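You operate a simulated robot arm through the tools that you are given. There is no shell and no other tool.

You are at the controls of a simulated two-armed robot. One attempt, no reset.

JOB
Dry the wet panel on the blower, then mark it with the chalk.
Fine: speed switch on LOW, blower off again, chalk block back, no smudge. Set down upright: chalk block.

It is judged by the outcome, as a careful person would: the job done as asked, and still so three seconds after it is handed in. It fails if anything else is knocked over, pushed out of place, dropped, spilled or broken.

ROBOT AND FRAMES
Two 7-joint arms with fingered hands on one trunk that stands fixed in place. Base frame: the origin is at the foot of the trunk, x ahead of it, y to its left, z up. Units: mm, degrees, N and s.
The left shoulder is at [21, 269, 1147], the right one opposite. Payload 5 kg a hand.
The tool frame of a hand sits at the grasp point between the pads (the TCP): z along the fingers, y along the line on which they close. The tips reach 42 mm beyond it. Largest opening 208 mm; the body of the gripper starts 119 mm behind the TCP. The gripper is a hand of 4 fingers: y runs from the thumb to the fingers, the wrist lies at [0, 0, -317] in the tool frame.
Orientation is that of the tool frame in the base frame, as [roll, pitch, yaw] about the fixed x, y, z axes, in that order (R = Rz(yaw) Ry(pitch) Rx(roll)). With the fingers straight down and closing along the base's y, the tool's x points along the base's -x, its y along +y and its z along -z.

CONTROLS
- The arms move only by the tool nudge_tool. It takes "left_rows", "right_rows" or both (then of equal length, played together; a hand with none holds still); each is a list of rows, each a list of 6 numbers: the shift along the tool's x, y, z in mm, then the turn, a rotation vector about the tool's x, y, z in degrees. In form: [[tx, ty, tz, rx, ry, rz], ...]. A call has 1 to 20 rows; each row is the pose to reach, as a shift and turn from the pose commanded when the call began, along the tool's axes at that moment. Each row takes 0.2 s and may step no farther than 50 mm and 8.6 degrees from the row before; otherwise, the whole call is refused. A pose out of reach is approached as far as the arm can. The call stops where the force on the tool passes 40 N (or 10 N more than at its start, if that is more) or the arm is blocked; 0.2 s more then pass. In this call time passes only in rows, and 0.2 s behind the last. The reply holds the time, the measured pose of the TCP, the force on the tool along the base axes, the opening and the grip force, in the units named above and with some noise, with the torque about the TCP (base axes, N m) and any sound that the robot's microphone picked up.
- Cameras (640 x 400 px; columns grow to the right, rows downward): "scene" is now at [140.9, 59.3, 1422.9]; the picture's right is [0.65, -0.76, 0.00], its down [-0.36, -0.31, -0.88] and it looks along [0.66, 0.58, -0.48] (base axes); focal length 311 px, centre (320, 200). "left" rides on the left gripper at [-94, 1, -146] in its tool frame; the picture's right is [-0.01, -1.00, 0.00], its down [0.84, -0.01, -0.54] and it looks along [0.54, -0.01, 0.84] (tool axes); focal length 280 px, centre (320, 200). "right" rides on the right gripper at [93, 1, -146] in its tool frame; the picture's right is [-0.02, 1.00, 0.00], its down [-0.84, -0.01, -0.54] and it looks along [-0.54, -0.01, 0.84] (tool axes); focal length 280 px, centre (320, 200). There is no depth. A picture from a camera that has moved, and an enlarged one, comes with that camera's place and axes in the base frame and with its lens.
- capture(camera): a new picture of that camera. No time passes.
- lift_body(by): slides the trunk up (or, below 0, down) by that many mm; the arms and the scene camera ride with it, the base frame stays. It gives what a move gives, with no picture.
- set_fingers(finger1, finger2, finger3, thumb_bend, hand): sets how far each is bent, from 0 (flat) to 100 (curled in); at 30 the hand is open as for a grip, at 70 the pads meet at the TCP. One left out holds its place. A second passes; each finger stops where it meets its share of the squeeze, and holds until it gets a number again. It is the only way to open and close the hand. It gives what a move gives, with no picture; readings hold the bend of each and the force on the fingers (four entries, about 0 where the hand has none), thumb and palm.
- pan_tilt(pan, tilt): turns the head with the scene camera to pan (to the left, within 80 degrees either way) and tilt (down, from -29 to 69), counted from straight ahead of the robot. It gives what a move gives.
- zoom(camera, box): a new picture of the part [left, top, right, bottom] of that camera's present view, enlarged. No time passes.
- hand_in(): hands the job in; it is judged then, once.

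Places have to be worked out from the pictures, the camera data and where the tool is seen. Open the grippers and draw the arms clear of the work before you hand the job in, unless the task says otherwise.

The tools are called as a command line: name --argument value ..., lists and objects as JSON in quotes. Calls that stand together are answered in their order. nudge_tool: Moves the arms, as the interface text tells. Its arguments: {"type":"object","properties":{"left_rows":{"type":"array"},"right_rows":{"type":"array"}},"required":[]} The other tools are called the same way: lift_body (by) slides the trunk up or down; set_fingers (finger1, finger2, finger3, thumb_bend, hand) moves the fingers one by one; pan_tilt (pan, tilt) turns the head that bears the scene camera; capture (camera) takes a picture; zoom (camera, box) takes an enlarged picture of a part of a camera's view; hand_in () hands the job in.

At the start:

```text
time_s: 0.0
left_tcp_pos: [376.9, 558.9, 1193.8]
left_orientation: [-179.9, 0.0, -143.0]
left_contact_force: [-0.1, 1.3, 0.1]
left_moment: [-0.02, 0.0, 0.02]
left_opening: 207.8
left_finger_force: 0.1
left_shape: jaw
left_bend: [30.0, 30.0, 30.0, 30.0]
left_finger forces: [0.1, 0.1, 0.0, 0.0, 0.1, 0.0]
right_tcp_pos: [448.5, 129.2, 1166.5]
right_orientation: [-179.9, 0.0, -142.9]
right_contact_force: [-0.1, 0.2, 0.3]
right_moment: [0.03, -0.03, 0.0]
right_opening: 207.8
right_finger_force: 0.1
right_shape: jaw
right_bend: [30.0, 30.0, 30.0, 30.0]
right_finger forces: [0.0, 0.0, 0.1, 0.0, 0.0, 0.0]
trunk travel left (down, up): [-525.0, 96.0]
head pan, tilt: [40.9, 28.5]
```

scene: 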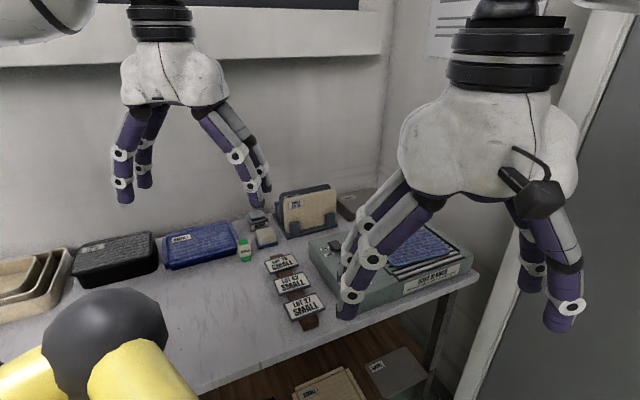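
right: 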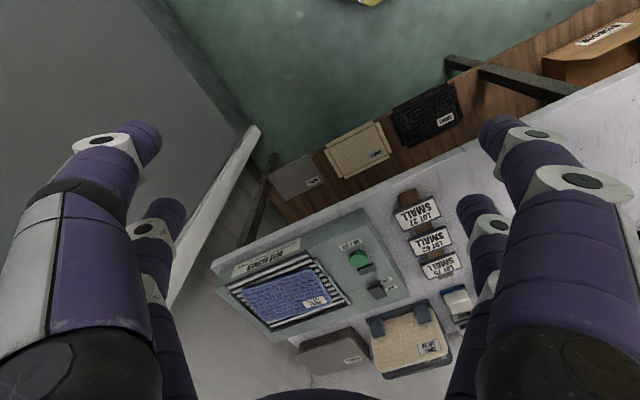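
left: 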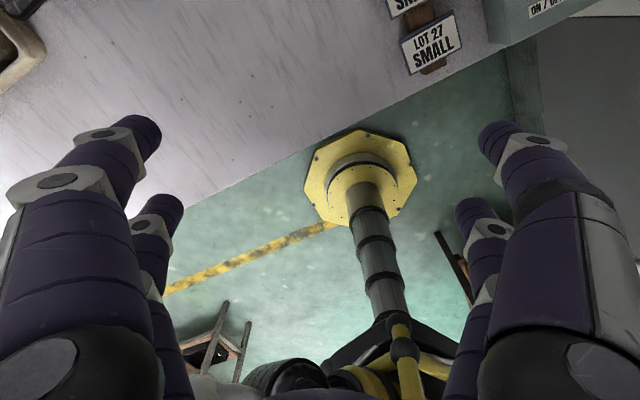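

The pictures show a table with a blower unit (blue panel on it, green button, a switch), three LOT cards, panels, and perhaps the chalk block. I will zoom in for detail before moving anything.

zoom --camera "scene" --box '[220, 170, 480, 332]'

zoom --camera "right" --box '[200, 180, 480, 400]'

zoom --camera "scene" --box '[0, 180, 330, 386]'

```text
2.46 times, centred on (350, 251) of scene
camera zoom: at [140.9, 59.3, 1422.9], right [0.65, -0.76, 0.0], down [-0.36, -0.31, -0.88], along [0.66, 0.58, -0.48], focal length 766 px, centre (246, 74)
```

zoom: 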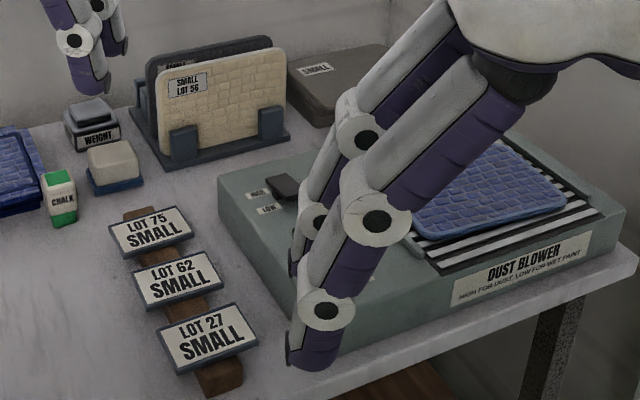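

```text
1.82 times, centred on (340, 290) of right
camera zoom: at [374.1, 74.6, 1311.8], right [-0.59, 0.81, 0.0], down [0.68, 0.5, 0.54], along [0.43, 0.32, -0.84], focal length 510 px, centre (284, 36)
```

zoom: 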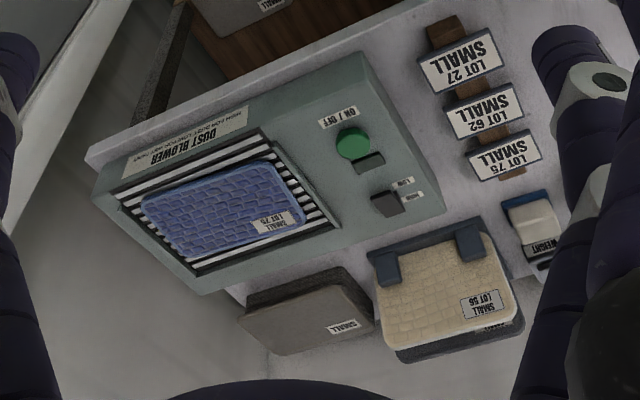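

```text
1.94 times, centred on (165, 283) of scene
camera zoom: at [140.9, 59.3, 1422.9], right [0.65, -0.76, 0.0], down [-0.36, -0.31, -0.88], along [0.66, 0.58, -0.48], focal length 603 px, centre (621, 39)
```

zoom: 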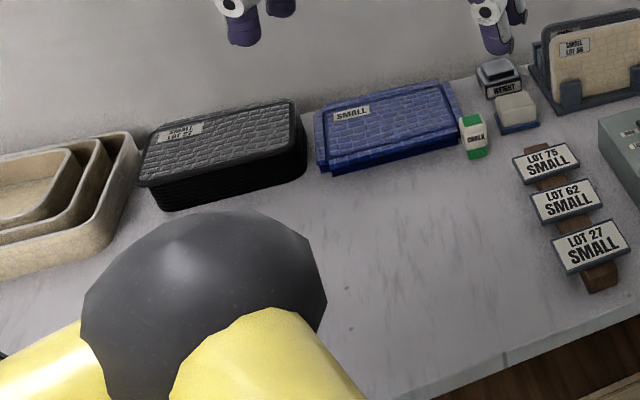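

The right hand hides the blower from the scene camera, so I draw it back to the robot's right at its present height, clear of everything.

nudge_tool --right_rows '[[30, -40, 0, 0, 0, 0], [60, -80, 0, 0, 0, 0], [90, -120, 0, 0, 0, 0], [120, -160, 0, 0, 0, 0], [150, -200, 0, 0, 0, 0], [180, -240, 0, 0, 0, 0], [210, -280, 0, 0, 0, 0], [240, -320, 0, 0, 0, 0]]'

```text
time_s: 1.8
left_tcp_pos: [376.2, 558.8, 1194.3]
left_orientation: [180.0, 0.1, -142.9]
left_contact_force: [-0.6, -0.9, 0.1]
left_moment: [0.09, -0.04, -0.01]
left_opening: 208.0
left_finger_force: 0.0
left_shape: jaw
left_bend: [30.0, 30.0, 30.0, 30.0]
left_finger forces: [0.0, 0.0, 0.1, 0.0, 0.1, 0.1]
right_tcp_pos: [448.9, -270.1, 1165.1]
right_orientation: [-180.0, 0.1, -143.0]
right_contact_force: [0.6, -1.8, 0.1]
right_moment: [0.09, 0.03, -0.05]
right_opening: 208.1
right_finger_force: 0.0
right_shape: jaw
right_bend: [30.0, 30.0, 30.0, 30.0]
right_finger forces: [0.0, 0.1, 0.0, 0.1, 0.0, 0.1]
trunk travel left (down, up): [-525.0, 96.0]
head pan, tilt: [40.9, 28.5]
```

Right hand is away; now I look at the blower and the rest of the table.

zoom --camera "scene" --box '[300, 190, 492, 310]'

zoom --camera "scene" --box '[220, 180, 348, 260]'

zoom --camera "scene" --box '[240, 240, 368, 320]'

zoom --camera "scene" --box '[60, 210, 252, 330]'

capture --camera "scene"

```text
3.33 times, centred on (396, 250) of scene
camera zoom: at [140.8, 58.2, 1423.1], right [0.65, -0.76, 0.0], down [-0.36, -0.31, -0.88], along [0.66, 0.58, -0.48], focal length 1037 px, centre (67, 33)
```

zoom: 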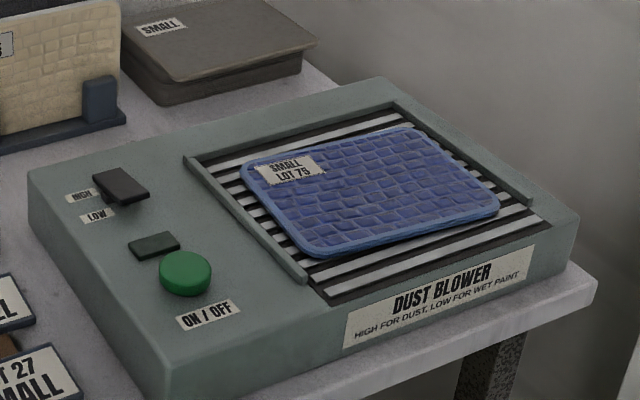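

```text
5.00 times, centred on (284, 220) of scene
camera zoom: at [140.8, 58.2, 1423.1], right [0.65, -0.76, 0.0], down [-0.36, -0.31, -0.88], along [0.66, 0.58, -0.48], focal length 1555 px, centre (500, 100)
```

zoom: 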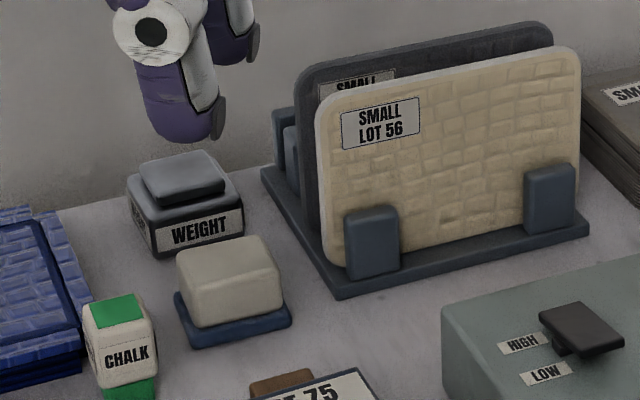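

```text
5.00 times, centred on (304, 280) of scene
camera zoom: at [140.8, 58.2, 1423.1], right [0.65, -0.76, 0.0], down [-0.36, -0.31, -0.88], along [0.66, 0.58, -0.48], focal length 1555 px, centre (400, -200)
```

zoom: 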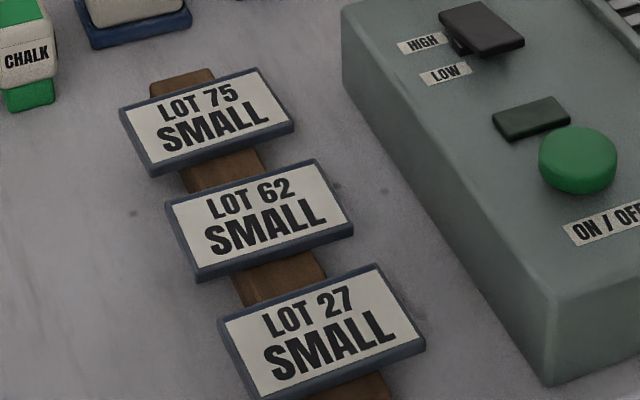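

```text
3.33 times, centred on (156, 270) of scene
camera zoom: at [140.8, 58.2, 1423.1], right [0.65, -0.76, 0.0], down [-0.36, -0.31, -0.88], along [0.66, 0.58, -0.48], focal length 1037 px, centre (867, -33)
```

zoom: 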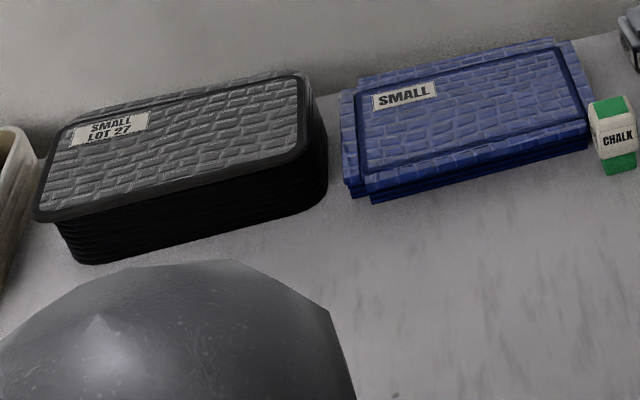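

```text
taken
camera scene: at [140.8, 58.2, 1423.1], right [0.65, -0.76, 0.0], down [-0.36, -0.31, -0.88], along [0.66, 0.58, -0.48], focal length 311 px, centre (320, 200)
```

scene: 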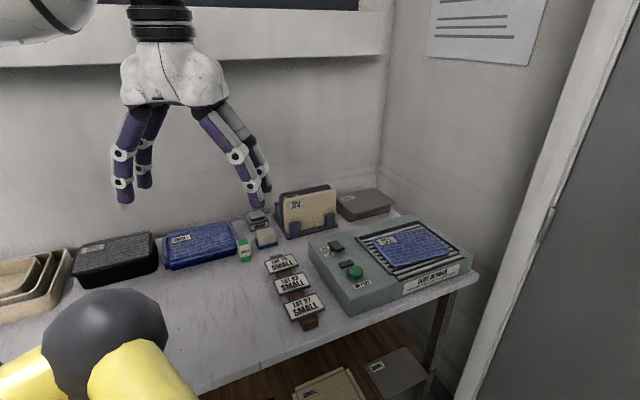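

The panel on the blower grate is blue, "SMALL LOT 75". There is a notice on the wall at the upper right, so I turn the head up to read it.

pan_tilt --pan 25 --tilt 5

capture --camera "scene"

```text
time_s: 2.7
left_tcp_pos: [376.3, 559.4, 1194.1]
left_orientation: [-180.0, -0.1, -143.1]
left_contact_force: [-0.8, 0.0, -0.2]
left_moment: [-0.04, 0.03, 0.01]
left_opening: 207.8
left_finger_force: 0.0
left_shape: jaw
left_bend: [30.0, 30.0, 30.0, 30.0]
left_finger forces: [0.0, 0.0, 0.0, 0.1, 0.1, 0.1]
right_tcp_pos: [448.6, -269.1, 1166.9]
right_orientation: [-180.0, -0.1, -142.9]
right_contact_force: [0.0, 0.0, 0.1]
right_moment: [-0.02, 0.03, -0.01]
right_opening: 207.8
right_finger_force: 0.1
right_shape: jaw
right_bend: [30.0, 30.0, 30.0, 30.0]
right_finger forces: [0.0, 0.1, 0.1, 0.0, 0.1, 0.0]
trunk travel left (down, up): [-525.0, 96.0]
head pan, tilt: [25.0, 5.0]
```

```text
taken
camera scene: at [155.4, 38.8, 1461.0], right [0.42, -0.91, 0.0], down [-0.08, -0.04, -1.0], along [0.9, 0.42, -0.09], focal length 311 px, centre (320, 200)
```

scene: 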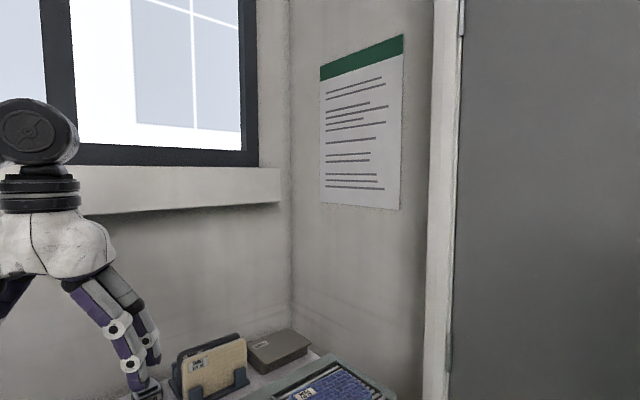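

The notice carries only plain lines, nothing to read. I turn the head back down, centred on the blower.

pan_tilt --pan 33 --tilt 38

capture --camera "scene"

zoom --camera "scene" --box '[270, 120, 462, 240]'

```text
time_s: 3.6
left_tcp_pos: [377.2, 560.4, 1193.6]
left_orientation: [-180.0, 0.1, -143.1]
left_contact_force: [-0.2, 0.0, 0.3]
left_moment: [0.0, -0.03, 0.02]
left_opening: 207.9
left_finger_force: 0.0
left_shape: jaw
left_bend: [30.0, 30.0, 30.0, 30.0]
left_finger forces: [0.0, 0.0, 0.0, 0.1, 0.0, 0.1]
right_tcp_pos: [449.3, -267.7, 1166.6]
right_orientation: [-180.0, 0.0, -143.1]
right_contact_force: [0.1, 0.0, 0.0]
right_moment: [0.0, -0.01, -0.01]
right_opening: 207.9
right_finger_force: 0.0
right_shape: jaw
right_bend: [30.0, 30.0, 30.0, 30.0]
right_finger forces: [0.0, 0.0, 0.0, 0.0, 0.1, 0.0]
trunk travel left (down, up): [-525.0, 96.0]
head pan, tilt: [33.0, 38.0]
```

```text
taken
camera scene: at [144.4, 46.7, 1408.3], right [0.54, -0.84, 0.0], down [-0.52, -0.33, -0.79], along [0.66, 0.43, -0.62], focal length 311 px, centre (320, 200)
```

scene: 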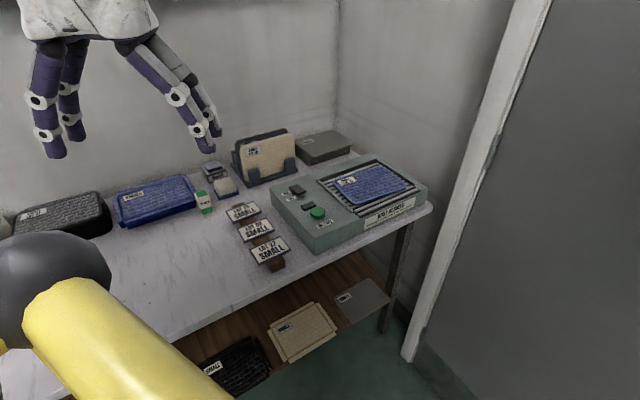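

```text
3.33 times, centred on (366, 180) of scene
camera zoom: at [144.4, 46.7, 1408.3], right [0.54, -0.84, 0.0], down [-0.52, -0.33, -0.79], along [0.66, 0.43, -0.62], focal length 1037 px, centre (167, 267)
```

zoom: 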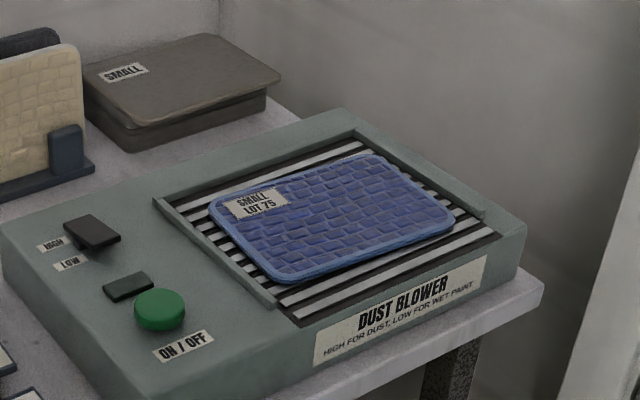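

The switch, button and panel are all within the left arm's reach, so I move the left hand high above the blower for a close look with its own camera.

nudge_tool --left_rows '[[-32, -32, 4, 0, 0, 0], [-64, -64, 8, 0, 0, 0], [-96, -97, 12, 0, 0, 0], [-128, -129, 15, 0, 0, 0], [-160, -162, 19, 0, 0, 0], [-192, -194, 23, 0, 0, 0], [-224, -226, 27, 0, 0, 0], [-256, -258, 31, 0, 0, 0], [-286, -290, 34, 0, 0, 0]]'

capture --camera "left"

capture --camera "scene"

```text
time_s: 5.7
left_tcp_pos: [779.7, 502.1, 1154.6]
left_orientation: [180.0, -0.1, -143.1]
left_contact_force: [0.9, 1.0, -1.4]
left_moment: [-0.09, 0.18, -0.01]
left_opening: 208.0
left_finger_force: 0.0
left_shape: jaw
left_bend: [30.0, 30.0, 30.0, 30.0]
left_finger forces: [0.0, 0.1, 0.0, 0.0, 0.0, 0.0]
right_tcp_pos: [451.1, -268.5, 1164.4]
right_orientation: [179.9, -0.2, -143.0]
right_contact_force: [1.4, 0.7, -1.7]
right_moment: [0.0, 0.24, 0.06]
right_opening: 207.9
right_finger_force: 0.0
right_shape: jaw
right_bend: [30.0, 30.0, 30.0, 30.0]
right_finger forces: [0.0, 0.0, 0.0, 0.0, 0.0, 0.1]
trunk travel left (down, up): [-525.0, 96.0]
head pan, tilt: [33.0, 38.0]
```

```text
taken
camera left: at [853.8, 559.8, 1300.3], right [0.61, -0.79, 0.0], down [-0.66, -0.52, 0.54], along [-0.43, -0.33, -0.84], focal length 280 px, centre (320, 200)
```

left: 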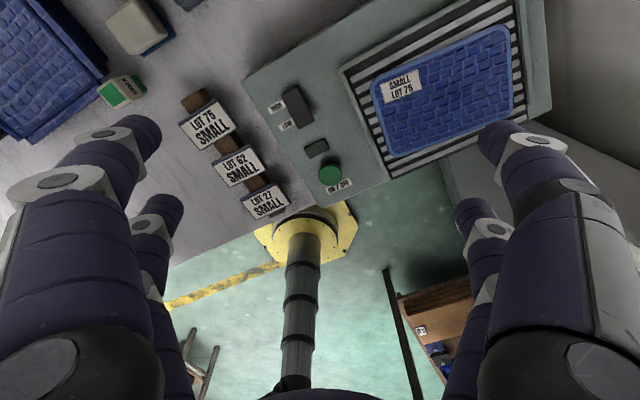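

```text
taken
camera scene: at [146.1, 46.9, 1407.7], right [0.54, -0.84, 0.0], down [-0.52, -0.34, -0.79], along [0.66, 0.43, -0.62], focal length 311 px, centre (320, 200)
```

scene: 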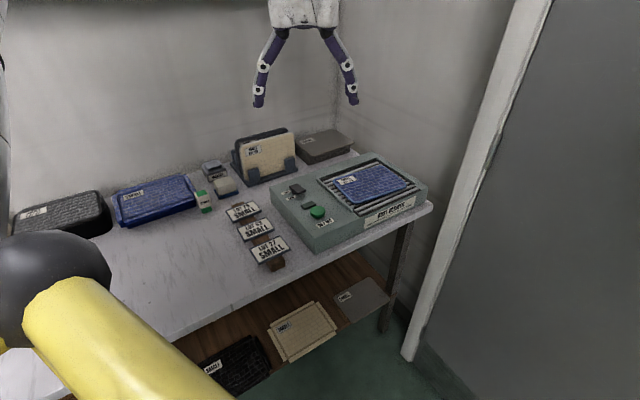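

The left camera sees the whole blower; I enlarge the switch/button zone and the panel.

zoom --camera "left" --box '[250, 60, 378, 200]'

zoom --camera "left" --box '[330, 0, 554, 200]'

zoom --camera "left" --box '[0, 0, 320, 220]'

```text
2.86 times, centred on (314, 130) of left
camera zoom: at [853.8, 559.8, 1300.3], right [0.61, -0.79, 0.0], down [-0.66, -0.52, 0.54], along [-0.43, -0.33, -0.84], focal length 801 px, centre (337, 400)
```

zoom: 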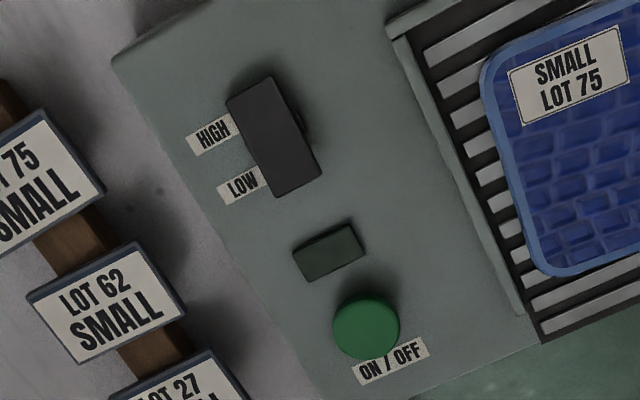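

```text
2.00 times, centred on (442, 100) of left
camera zoom: at [853.8, 559.8, 1300.3], right [0.61, -0.79, 0.0], down [-0.66, -0.52, 0.54], along [-0.43, -0.33, -0.84], focal length 561 px, centre (76, 400)
```

zoom: 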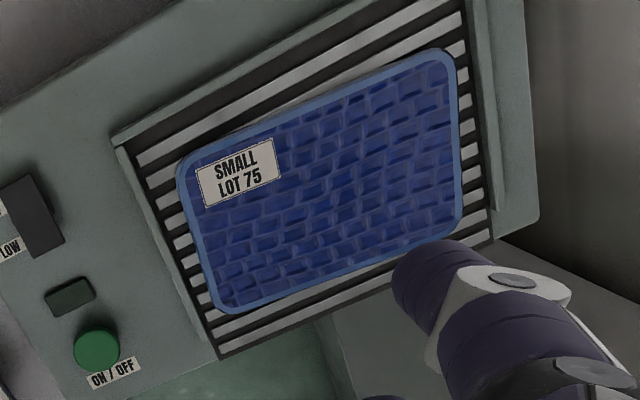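

```text
1.82 times, centred on (160, 110) of left
camera zoom: at [853.8, 559.8, 1300.3], right [0.61, -0.79, 0.0], down [-0.66, -0.52, 0.54], along [-0.43, -0.33, -0.84], focal length 510 px, centre (611, 364)
```

zoom: 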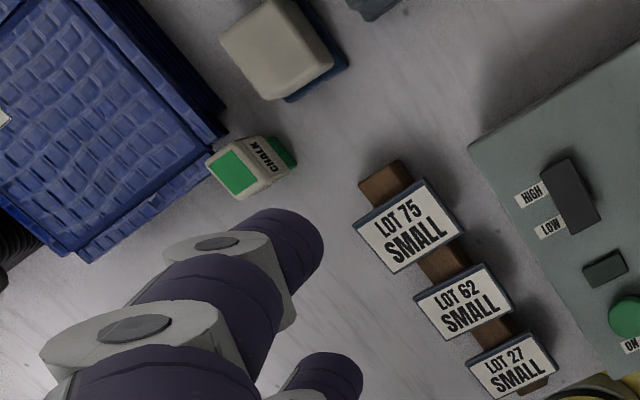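

I enlarge the switch from the scene camera to see which way the rocker is tilted.

zoom --camera "scene" --box '[272, 170, 352, 240]'

zoom --camera "left" --box '[270, 70, 350, 130]'

zoom --camera "scene" --box '[184, 150, 264, 220]'

```text
5.71 times, centred on (312, 205) of scene
camera zoom: at [146.1, 46.9, 1407.7], right [0.54, -0.84, 0.0], down [-0.52, -0.34, -0.79], along [0.66, 0.43, -0.62], focal length 1777 px, centre (366, 171)
```

zoom: 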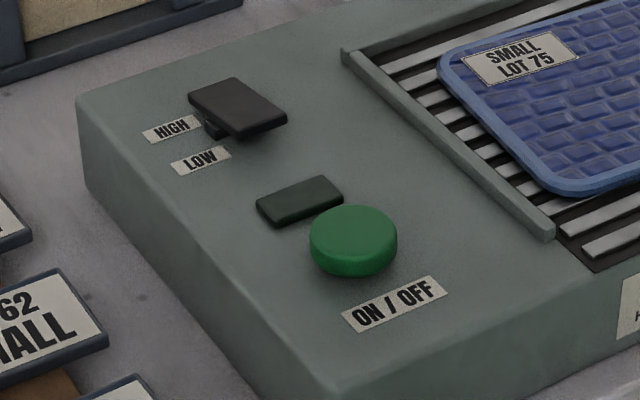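

```text
6.67 times, centred on (310, 100) of left
camera zoom: at [853.8, 559.8, 1300.3], right [0.61, -0.79, 0.0], down [-0.66, -0.52, 0.54], along [-0.43, -0.33, -0.84], focal length 1869 px, centre (387, 867)
```

zoom: 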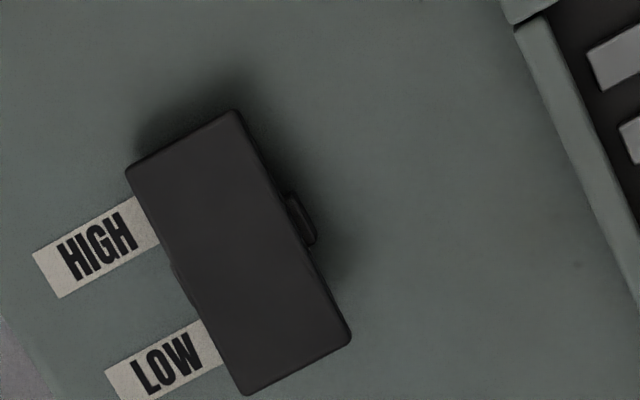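

```text
5.71 times, centred on (224, 185) of scene
camera zoom: at [146.1, 46.9, 1407.7], right [0.54, -0.84, 0.0], down [-0.52, -0.34, -0.79], along [0.66, 0.43, -0.62], focal length 1777 px, centre (869, 286)
```

zoom: 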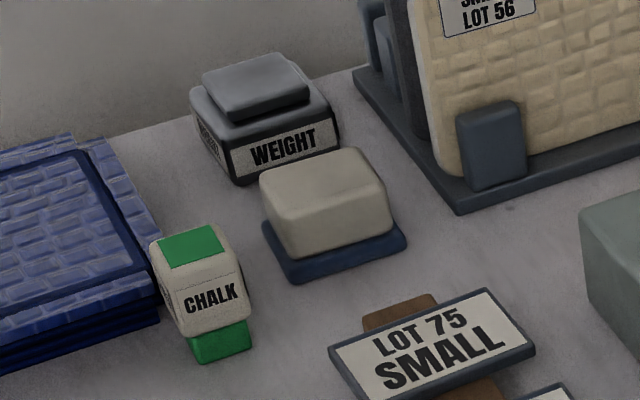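

The rocker's HIGH end (about 755,541,856) is down and its LOW end (about 731,490,864) is up, so it is on HIGH; the button top is about (686,405,863) and the lid about z 848. High above the blower, I try finger shapes to find a good poking shape, first all closed.

set_fingers --hand "left" --finger1 70 --finger2 70 --finger3 70 --thumb_bend 70

capture --camera "left"

zoom --camera "scene" --box '[240, 0, 400, 120]'

```text
time_s: 6.7
left_tcp_pos: [777.0, 499.9, 1157.9]
left_orientation: [180.0, 0.1, -143.0]
left_contact_force: [-1.1, -0.4, 0.7]
left_moment: [0.04, -0.02, -0.01]
left_opening: 11.3
left_finger_force: 0.1
left_shape: fingers
left_bend: [70.0, 70.0, 70.0, 70.0]
left_finger forces: [0.0, 0.1, 0.0, 0.0, 0.0, 0.0]
right_tcp_pos: [449.5, -268.5, 1165.8]
right_orientation: [180.0, 0.0, -143.0]
right_contact_force: [-0.6, -0.9, 0.1]
right_moment: [0.02, -0.02, 0.0]
right_opening: 207.8
right_finger_force: 0.1
right_shape: jaw
right_bend: [30.0, 30.0, 30.0, 30.0]
right_finger forces: [0.0, 0.0, 0.0, 0.1, 0.0, 0.0]
trunk travel left (down, up): [-525.0, 96.0]
head pan, tilt: [33.0, 38.0]
```

```text
taken
camera left: at [851.6, 558.7, 1303.3], right [0.61, -0.79, 0.0], down [-0.67, -0.52, 0.54], along [-0.42, -0.33, -0.84], focal length 280 px, centre (320, 200)
```

left: 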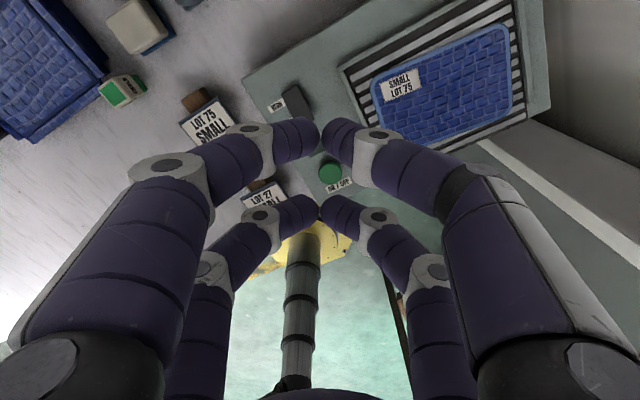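

```text
3.33 times, centred on (320, 60) of scene
camera zoom: at [144.0, 46.5, 1408.4], right [0.54, -0.84, 0.0], down [-0.52, -0.34, -0.79], along [0.66, 0.43, -0.62], focal length 1037 px, centre (320, 667)
```

zoom: 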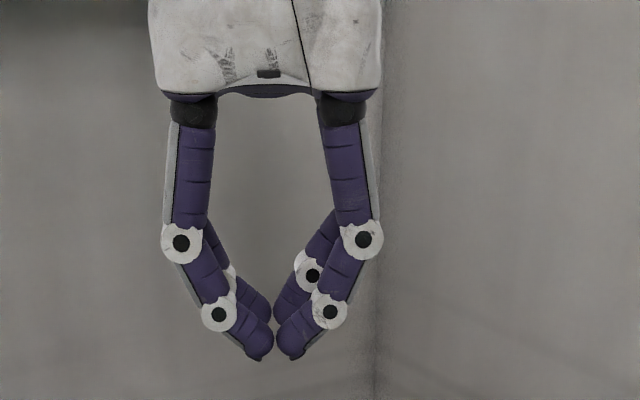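

All four fingers sit in two pairs about 56 mm apart. For poking I want a single finger below the rest, so I curl the three fingers and leave the thumb to see which one it is.

set_fingers --hand "left" --finger1 100 --finger2 100 --finger3 100 --thumb_bend 45

capture --camera "left"

zoom --camera "scene" --box '[240, 0, 400, 120]'

```text
time_s: 7.7
left_tcp_pos: [779.3, 500.6, 1156.7]
left_orientation: [-179.9, 0.0, -143.0]
left_contact_force: [0.3, -1.1, 0.4]
left_moment: [0.03, -0.02, 0.04]
left_opening: 82.8
left_finger_force: 0.1
left_shape: fingers
left_bend: [100.0, 72.0, 72.0, 45.0]
left_finger forces: [0.1, 0.1, 0.0, 0.1, 0.0, 0.0]
right_tcp_pos: [448.3, -269.0, 1166.8]
right_orientation: [180.0, 0.0, -143.0]
right_contact_force: [-0.2, -0.1, 0.7]
right_moment: [-0.02, 0.0, 0.03]
right_opening: 208.0
right_finger_force: 0.1
right_shape: jaw
right_bend: [30.0, 30.0, 30.0, 30.0]
right_finger forces: [0.0, 0.0, 0.1, 0.0, 0.0, 0.1]
trunk travel left (down, up): [-525.0, 96.0]
head pan, tilt: [33.0, 38.0]
```

```text
taken
camera left: at [852.1, 558.9, 1302.5], right [0.61, -0.79, 0.0], down [-0.67, -0.52, 0.54], along [-0.43, -0.33, -0.84], focal length 280 px, centre (320, 200)
```

left: 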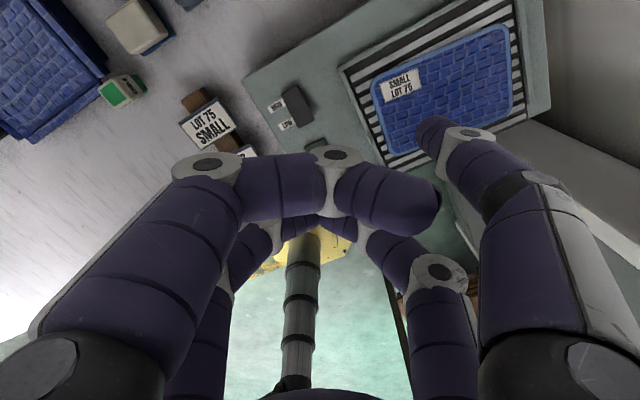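

```text
3.33 times, centred on (320, 60) of scene
camera zoom: at [144.5, 46.8, 1408.3], right [0.54, -0.84, 0.0], down [-0.52, -0.34, -0.79], along [0.66, 0.43, -0.62], focal length 1037 px, centre (320, 667)
```

zoom: 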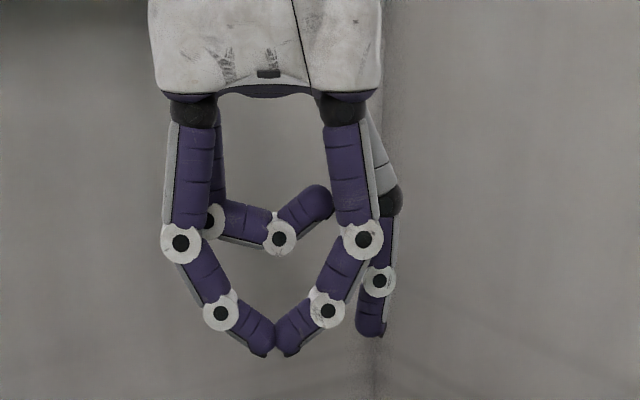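

The thumb is the right-hand finger on the camera side, opposite finger1; fingers 2 and 3 face each other on the base side and blocked one another. I open finger2, curl finger3 fully, then curl finger2 over it.

set_fingers --hand "left" --finger2 20 --finger3 100

set_fingers --hand "left" --finger2 100 --thumb_bend 55

capture --camera "left"

zoom --camera "scene" --box '[240, 0, 400, 120]'

```text
time_s: 8.7
left_tcp_pos: [777.0, 500.6, 1157.2]
left_orientation: [179.9, -0.1, -143.0]
left_contact_force: [0.7, -0.1, -0.1]
left_moment: [0.01, -0.01, 0.0]
left_opening: 83.1
left_finger_force: 0.1
left_shape: fingers
left_bend: [100.0, 20.0, 100.0, 45.0]
left_finger forces: [0.0, 0.0, 0.0, 0.0, 0.0, 0.0]
right_tcp_pos: [448.9, -269.6, 1166.5]
right_orientation: [180.0, 0.1, -143.0]
right_contact_force: [0.0, 0.0, -0.4]
right_moment: [-0.02, 0.05, 0.0]
right_opening: 207.9
right_finger_force: 0.1
right_shape: jaw
right_bend: [30.0, 30.0, 30.0, 30.0]
right_finger forces: [0.1, 0.0, 0.1, 0.1, 0.1, 0.0]
trunk travel left (down, up): [-525.0, 96.0]
head pan, tilt: [33.0, 38.0]
```

```text
time_s: 9.7
left_tcp_pos: [778.4, 500.8, 1156.2]
left_orientation: [-180.0, -0.1, -143.1]
left_contact_force: [-0.1, -0.5, 0.0]
left_moment: [0.02, 0.0, -0.01]
left_opening: 74.6
left_finger_force: 0.1
left_shape: fingers
left_bend: [100.0, 86.0, 100.0, 55.0]
left_finger forces: [0.0, 0.1, 0.0, 0.0, 0.0, 0.0]
right_tcp_pos: [450.9, -269.4, 1165.7]
right_orientation: [180.0, 0.0, -143.0]
right_contact_force: [0.2, 0.1, 0.1]
right_moment: [0.03, 0.04, 0.01]
right_opening: 208.0
right_finger_force: 0.0
right_shape: jaw
right_bend: [30.0, 30.0, 30.0, 30.0]
right_finger forces: [0.0, 0.0, 0.0, 0.0, 0.1, 0.0]
trunk travel left (down, up): [-525.0, 96.0]
head pan, tilt: [33.0, 38.0]
```

```text
taken
camera left: at [852.0, 558.9, 1302.6], right [0.61, -0.79, 0.0], down [-0.67, -0.52, 0.54], along [-0.43, -0.33, -0.84], focal length 280 px, centre (320, 200)
```

left: 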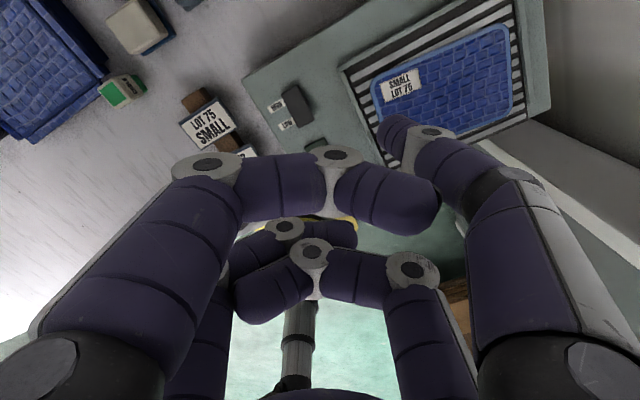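

```text
3.33 times, centred on (320, 60) of scene
camera zoom: at [144.5, 46.7, 1408.3], right [0.54, -0.84, 0.0], down [-0.52, -0.34, -0.79], along [0.66, 0.43, -0.62], focal length 1037 px, centre (320, 667)
```

zoom: 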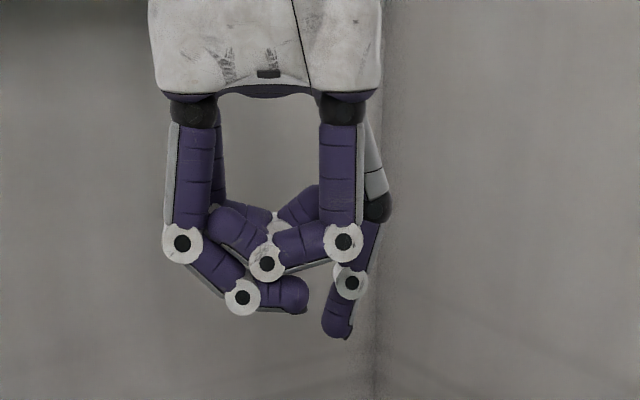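

The thumb is now clearly the lowest part. I enlarge its tip in both views to fix where it sits relative to the TCP.

zoom --camera "left" --box '[350, 90, 480, 180]'

zoom --camera "scene" --box '[290, 50, 370, 110]'

```text
4.44 times, centred on (415, 135) of left
camera zoom: at [852.0, 558.9, 1302.6], right [0.61, -0.79, 0.0], down [-0.67, -0.52, 0.54], along [-0.43, -0.33, -0.84], focal length 1246 px, centre (-102, 489)
```

zoom: 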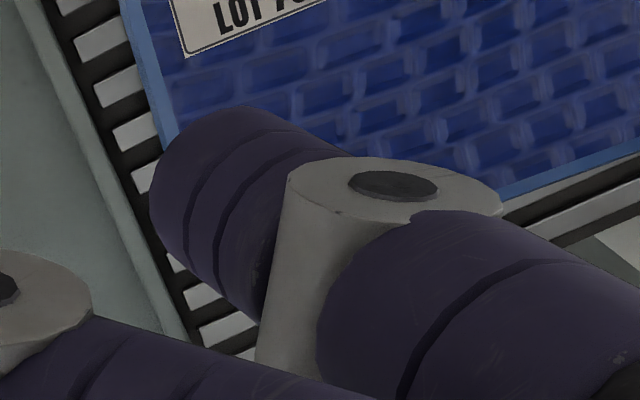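

```text
6.67 times, centred on (330, 80) of scene
camera zoom: at [144.5, 46.7, 1408.3], right [0.54, -0.84, 0.0], down [-0.52, -0.34, -0.79], along [0.66, 0.43, -0.62], focal length 2074 px, centre (253, 1000)
```

zoom: 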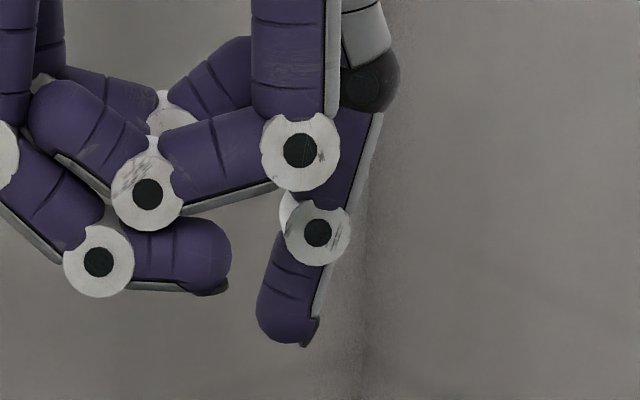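

Thumb tip is about 27 mm outward, 49 mm to the thumb side and 49 mm below the TCP. I bring it to about 45 mm above the raised LOW end of the rocker, across first and then down.

nudge_tool --left_rows '[[21, 24, 20, 0, 0, 0], [42, 48, 40, 0, 0, 0], [63, 73, 60, 0, 0, 0], [63, 73, 105, 0, 0, 0], [63, 73, 150, 0, 0, 0], [63, 73, 200, 0, 0, 0]]'

capture --camera "left"

zoom --camera "scene" --box '[220, 120, 380, 240]'

```text
time_s: 11.1
left_tcp_pos: [686.0, 522.0, 959.3]
left_orientation: [180.0, 0.0, -143.0]
left_contact_force: [0.4, 0.4, -0.9]
left_moment: [-0.04, 0.07, 0.0]
left_opening: 74.3
left_finger_force: 0.1
left_shape: fingers
left_bend: [100.0, 86.0, 100.0, 55.0]
left_finger forces: [0.1, 0.0, 0.0, 0.0, 0.0, 0.0]
right_tcp_pos: [449.6, -268.4, 1165.3]
right_orientation: [180.0, -0.1, -143.0]
right_contact_force: [0.9, 0.6, -1.1]
right_moment: [-0.04, 0.17, 0.02]
right_opening: 208.0
right_finger_force: 0.1
right_shape: jaw
right_bend: [30.0, 30.0, 30.0, 30.0]
right_finger forces: [0.0, 0.0, 0.0, 0.0, 0.0, 0.0]
trunk travel left (down, up): [-525.0, 96.0]
head pan, tilt: [33.0, 38.0]
```

```text
taken
camera left: at [760.2, 580.0, 1105.5], right [0.61, -0.79, 0.0], down [-0.67, -0.52, 0.54], along [-0.43, -0.33, -0.84], focal length 280 px, centre (320, 200)
```

left: 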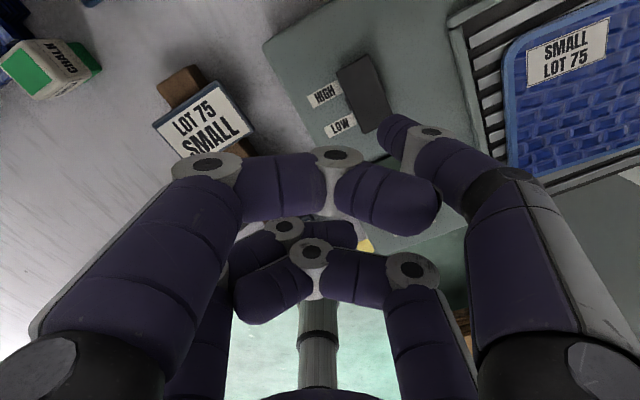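

```text
3.33 times, centred on (300, 180) of scene
camera zoom: at [145.7, 47.1, 1407.9], right [0.54, -0.84, 0.0], down [-0.52, -0.34, -0.79], along [0.66, 0.43, -0.62], focal length 1037 px, centre (387, 267)
```

zoom: 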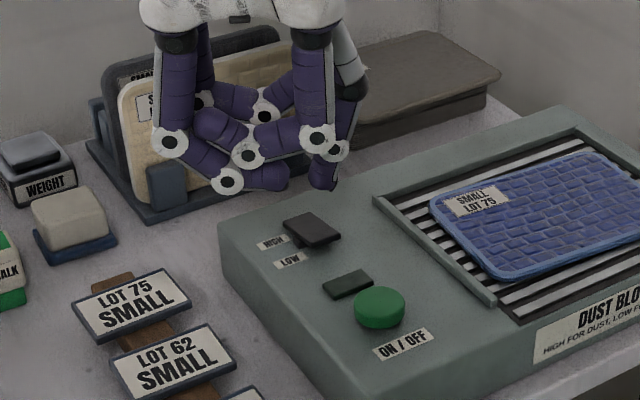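

The tip hangs about 50 mm over the paddle. I check the paddle's place again in this nearer view before pressing.

zoom --camera "left" --box '[300, 40, 440, 150]'

zoom --camera "scene" --box '[276, 140, 346, 200]'

```text
3.64 times, centred on (370, 95) of left
camera zoom: at [760.2, 580.0, 1105.5], right [0.61, -0.79, 0.0], down [-0.67, -0.52, 0.54], along [-0.43, -0.33, -0.84], focal length 1020 px, centre (138, 582)
```

zoom: 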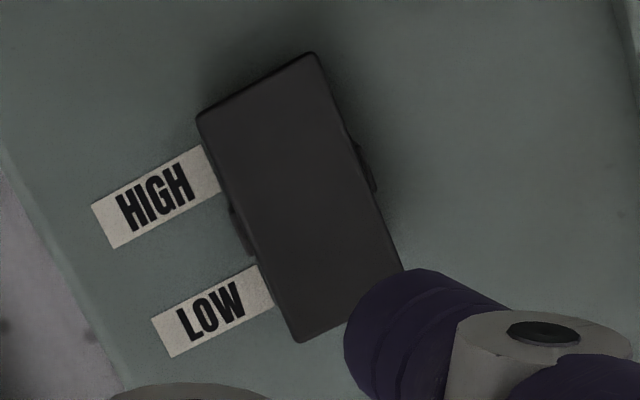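

```text
6.67 times, centred on (311, 170) of scene
camera zoom: at [145.7, 47.1, 1407.9], right [0.54, -0.84, 0.0], down [-0.52, -0.34, -0.79], along [0.66, 0.43, -0.62], focal length 2074 px, centre (380, 400)
```

zoom: 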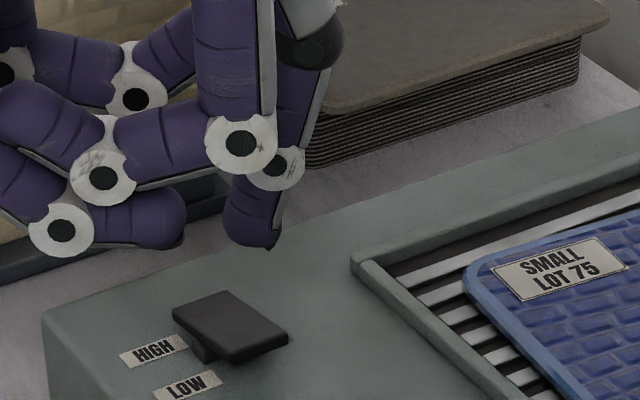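

From this view the press point lies right under the thumb tip (within about 2 mm), about 48 mm down. I go down, slowly from 40 mm on, to push the LOW end in.

nudge_tool --left_rows '[[1, 0, 20, 0, 0, 0], [1, 0, 38, 0, 0, 0], [1, 0, 42, 0, 0, 0], [1, 0, 45, 0, 0, 0], [1, 0, 48, 0, 0, 0], [1, 0, 50, 0, 0, 0], [1, 0, 52, 0, 0, 0], [1, 0, 54, 0, 0, 0], [1, 0, 56, 0, 0, 0]]'

zoom --camera "left" --box '[300, 40, 440, 150]'

zoom --camera "scene" --box '[276, 150, 346, 210]'

```text
time_s: 13.0
left_tcp_pos: [689.3, 518.7, 909.0]
left_orientation: [-179.6, 0.3, -143.2]
left_contact_force: [0.7, -2.3, 13.7]
left_moment: [-0.55, -0.57, -0.13]
left_opening: 74.3
left_finger_force: 6.0
left_shape: fingers
left_bend: [100.0, 86.0, 100.0, 55.0]
left_finger forces: [0.0, 0.1, 0.0, 0.1, 12.7, 0.1]
right_tcp_pos: [449.4, -269.1, 1166.0]
right_orientation: [-179.9, -0.2, -143.1]
right_contact_force: [1.5, 0.2, -0.4]
right_moment: [-0.11, 0.15, 0.03]
right_opening: 207.8
right_finger_force: 0.0
right_shape: jaw
right_bend: [30.0, 30.0, 30.0, 30.0]
right_finger forces: [0.1, 0.0, 0.0, 0.1, 0.0, 0.0]
trunk travel left (down, up): [-525.0, 96.0]
head pan, tilt: [33.0, 38.0]
stopped in row 9 (left hand): the force on the tool passed its limit at 42 N (the readings are from after the stop); the commanded pose is now the measured one
```

```text
3.64 times, centred on (370, 95) of left
camera zoom: at [762.2, 577.0, 1054.5], right [0.61, -0.79, 0.01], down [-0.67, -0.51, 0.53], along [-0.42, -0.33, -0.85], focal length 1020 px, centre (138, 582)
```

zoom: 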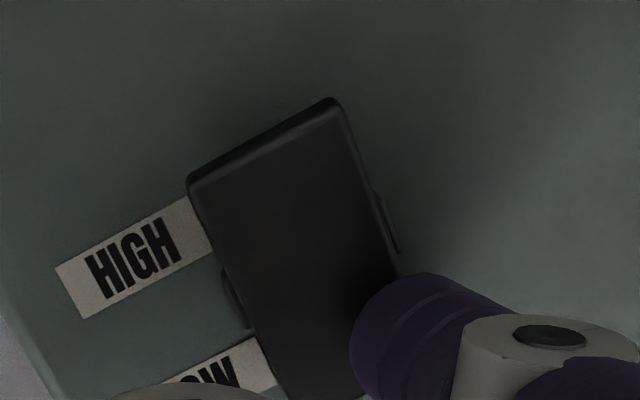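

```text
6.67 times, centred on (311, 180) of scene
camera zoom: at [145.1, 47.0, 1407.9], right [0.54, -0.84, 0.0], down [-0.52, -0.34, -0.79], along [0.66, 0.43, -0.62], focal length 2074 px, centre (380, 333)
```

zoom: 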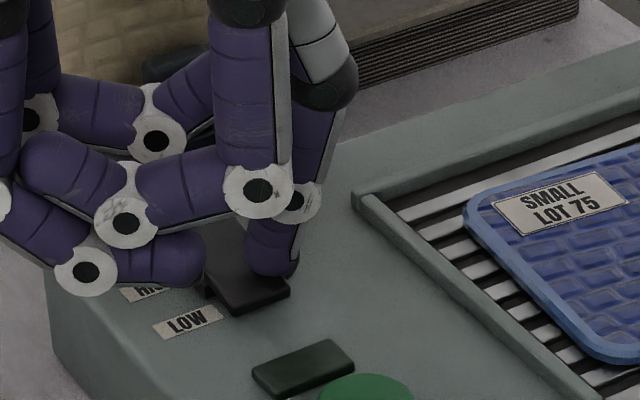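

The HIGH end now looks raised, so the rocker seems to have tipped to LOW. I lift the hand straight up to check.

nudge_tool --left_rows '[[0, 0, -15, 0, 0, 0], [0, 0, -50, 0, 0, 0], [0, 0, -90, 0, 0, 0]]'

zoom --camera "left" --box '[280, 40, 420, 150]'

zoom --camera "scene" --box '[276, 160, 346, 220]'

```text
time_s: 13.8
left_tcp_pos: [686.0, 518.5, 996.5]
left_orientation: [-179.7, 0.2, -143.1]
left_contact_force: [-0.6, -1.2, -0.5]
left_moment: [0.03, -0.06, 0.04]
left_opening: 74.6
left_finger_force: 0.1
left_shape: fingers
left_bend: [100.0, 86.0, 100.0, 55.0]
left_finger forces: [0.0, 0.1, 0.0, 0.0, 0.1, 0.0]
right_tcp_pos: [447.6, -268.1, 1166.7]
right_orientation: [-179.9, -0.1, -143.1]
right_contact_force: [0.1, 0.0, -0.5]
right_moment: [0.05, -0.06, -0.03]
right_opening: 207.8
right_finger_force: 0.2
right_shape: jaw
right_bend: [30.0, 30.0, 30.0, 30.0]
right_finger forces: [0.0, 0.0, 0.1, 0.0, 0.0, 0.0]
trunk travel left (down, up): [-525.0, 96.0]
head pan, tilt: [33.0, 38.0]
```

```text
3.64 times, centred on (350, 95) of left
camera zoom: at [759.7, 577.2, 1142.7], right [0.61, -0.79, 0.0], down [-0.67, -0.52, 0.54], along [-0.42, -0.33, -0.84], focal length 1020 px, centre (211, 582)
```

zoom: 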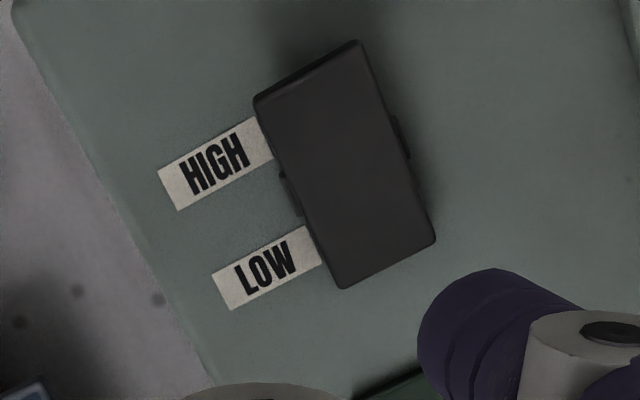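

```text
6.67 times, centred on (311, 190) of scene
camera zoom: at [143.8, 46.3, 1408.4], right [0.54, -0.84, 0.0], down [-0.52, -0.33, -0.79], along [0.66, 0.43, -0.61], focal length 2074 px, centre (380, 267)
```

zoom: 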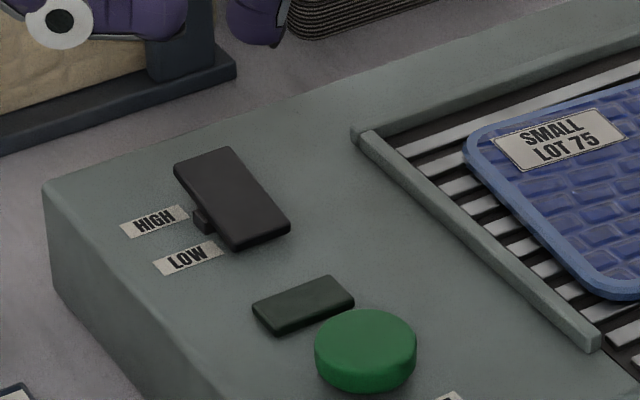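

The rocker now stands on LOW (its LOW end is down). Next I bring the thumb over the green button at about (686,405,863).

nudge_tool --left_rows '[[32, -14, 0, 0, 0, 0], [64, -28, 0, 0, 0, 0], [95, -42, 0, 0, 0, 0], [95, -42, 25, 0, 0, 0], [95, -42, 45, 0, 0, 0]]'

capture --camera "left"

zoom --camera "scene" --box '[260, 140, 360, 240]'

```text
time_s: 15.0
left_tcp_pos: [636.6, 429.9, 952.3]
left_orientation: [-179.7, 0.3, -143.2]
left_contact_force: [0.6, -1.2, 0.9]
left_moment: [0.07, 0.05, 0.01]
left_opening: 74.7
left_finger_force: 0.1
left_shape: fingers
left_bend: [100.0, 86.0, 100.0, 55.0]
left_finger forces: [0.0, 0.0, 0.0, 0.0, 0.0, 0.0]
right_tcp_pos: [448.6, -269.7, 1166.5]
right_orientation: [180.0, 0.0, -143.0]
right_contact_force: [-0.4, -0.2, 0.6]
right_moment: [0.05, 0.05, 0.0]
right_opening: 208.0
right_finger_force: 0.0
right_shape: jaw
right_bend: [30.0, 30.0, 30.0, 30.0]
right_finger forces: [0.1, 0.0, 0.0, 0.0, 0.0, 0.0]
trunk travel left (down, up): [-525.0, 96.0]
head pan, tilt: [33.0, 38.0]
```

```text
taken
camera left: at [710.3, 487.2, 1098.4], right [0.61, -0.79, 0.0], down [-0.67, -0.52, 0.53], along [-0.42, -0.33, -0.84], focal length 280 px, centre (320, 200)
```

left: 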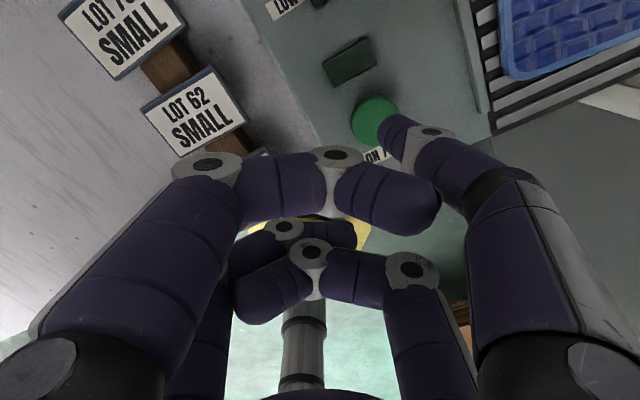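

```text
4.00 times, centred on (310, 190) of scene
camera zoom: at [144.4, 46.1, 1408.4], right [0.54, -0.84, 0.0], down [-0.52, -0.33, -0.79], along [0.66, 0.43, -0.62], focal length 1244 px, centre (360, 240)
```

zoom: 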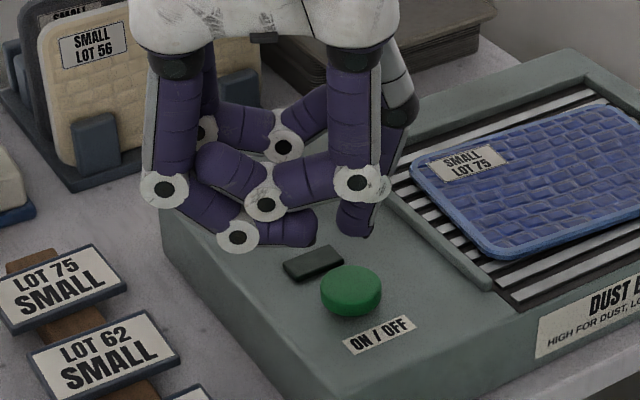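

Button is under the tip within about 4 mm. I press down gently in small steps.

nudge_tool --left_rows '[[3, 0, 20, 0, 0, 0], [3, 0, 34, 0, 0, 0], [3, 0, 37, 0, 0, 0], [3, 0, 40, 0, 0, 0], [3, 0, 42, 0, 0, 0], [3, 0, 44, 0, 0, 0], [3, 0, 46, 0, 0, 0]]'

zoom --camera "scene" --box '[260, 150, 360, 250]'

```text
time_s: 16.6
left_tcp_pos: [636.1, 427.0, 910.2]
left_orientation: [-179.6, 0.5, -143.1]
left_contact_force: [1.0, 2.1, 32.2]
left_moment: [-0.93, -1.71, 0.09]
left_opening: 73.2
left_finger_force: 16.3
left_shape: fingers
left_bend: [100.0, 86.0, 100.0, 55.0]
left_finger forces: [0.0, 0.0, 0.0, 0.1, 32.4, 0.1]
right_tcp_pos: [448.2, -269.5, 1167.3]
right_orientation: [180.0, 0.0, -143.0]
right_contact_force: [-0.6, -1.0, -0.4]
right_moment: [0.0, -0.02, 0.01]
right_opening: 208.0
right_finger_force: 0.0
right_shape: jaw
right_bend: [30.0, 30.0, 30.0, 30.0]
right_finger forces: [0.1, 0.0, 0.0, 0.0, 0.0, 0.0]
trunk travel left (down, up): [-525.0, 96.0]
head pan, tilt: [33.0, 38.0]
heard: click
```

```text
4.00 times, centred on (310, 200) of scene
camera zoom: at [143.0, 45.9, 1408.8], right [0.54, -0.84, 0.0], down [-0.52, -0.33, -0.79], along [0.66, 0.43, -0.61], focal length 1244 px, centre (360, 200)
```

zoom: 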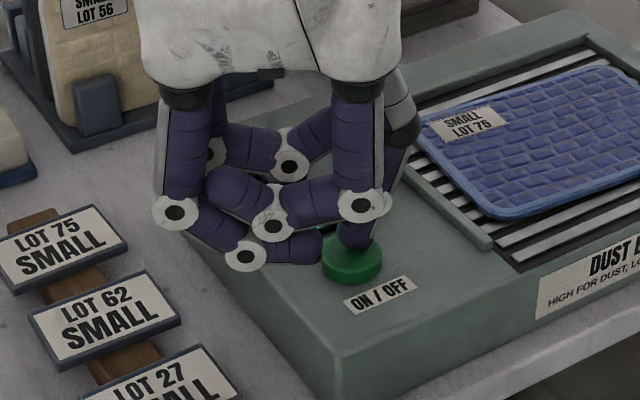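

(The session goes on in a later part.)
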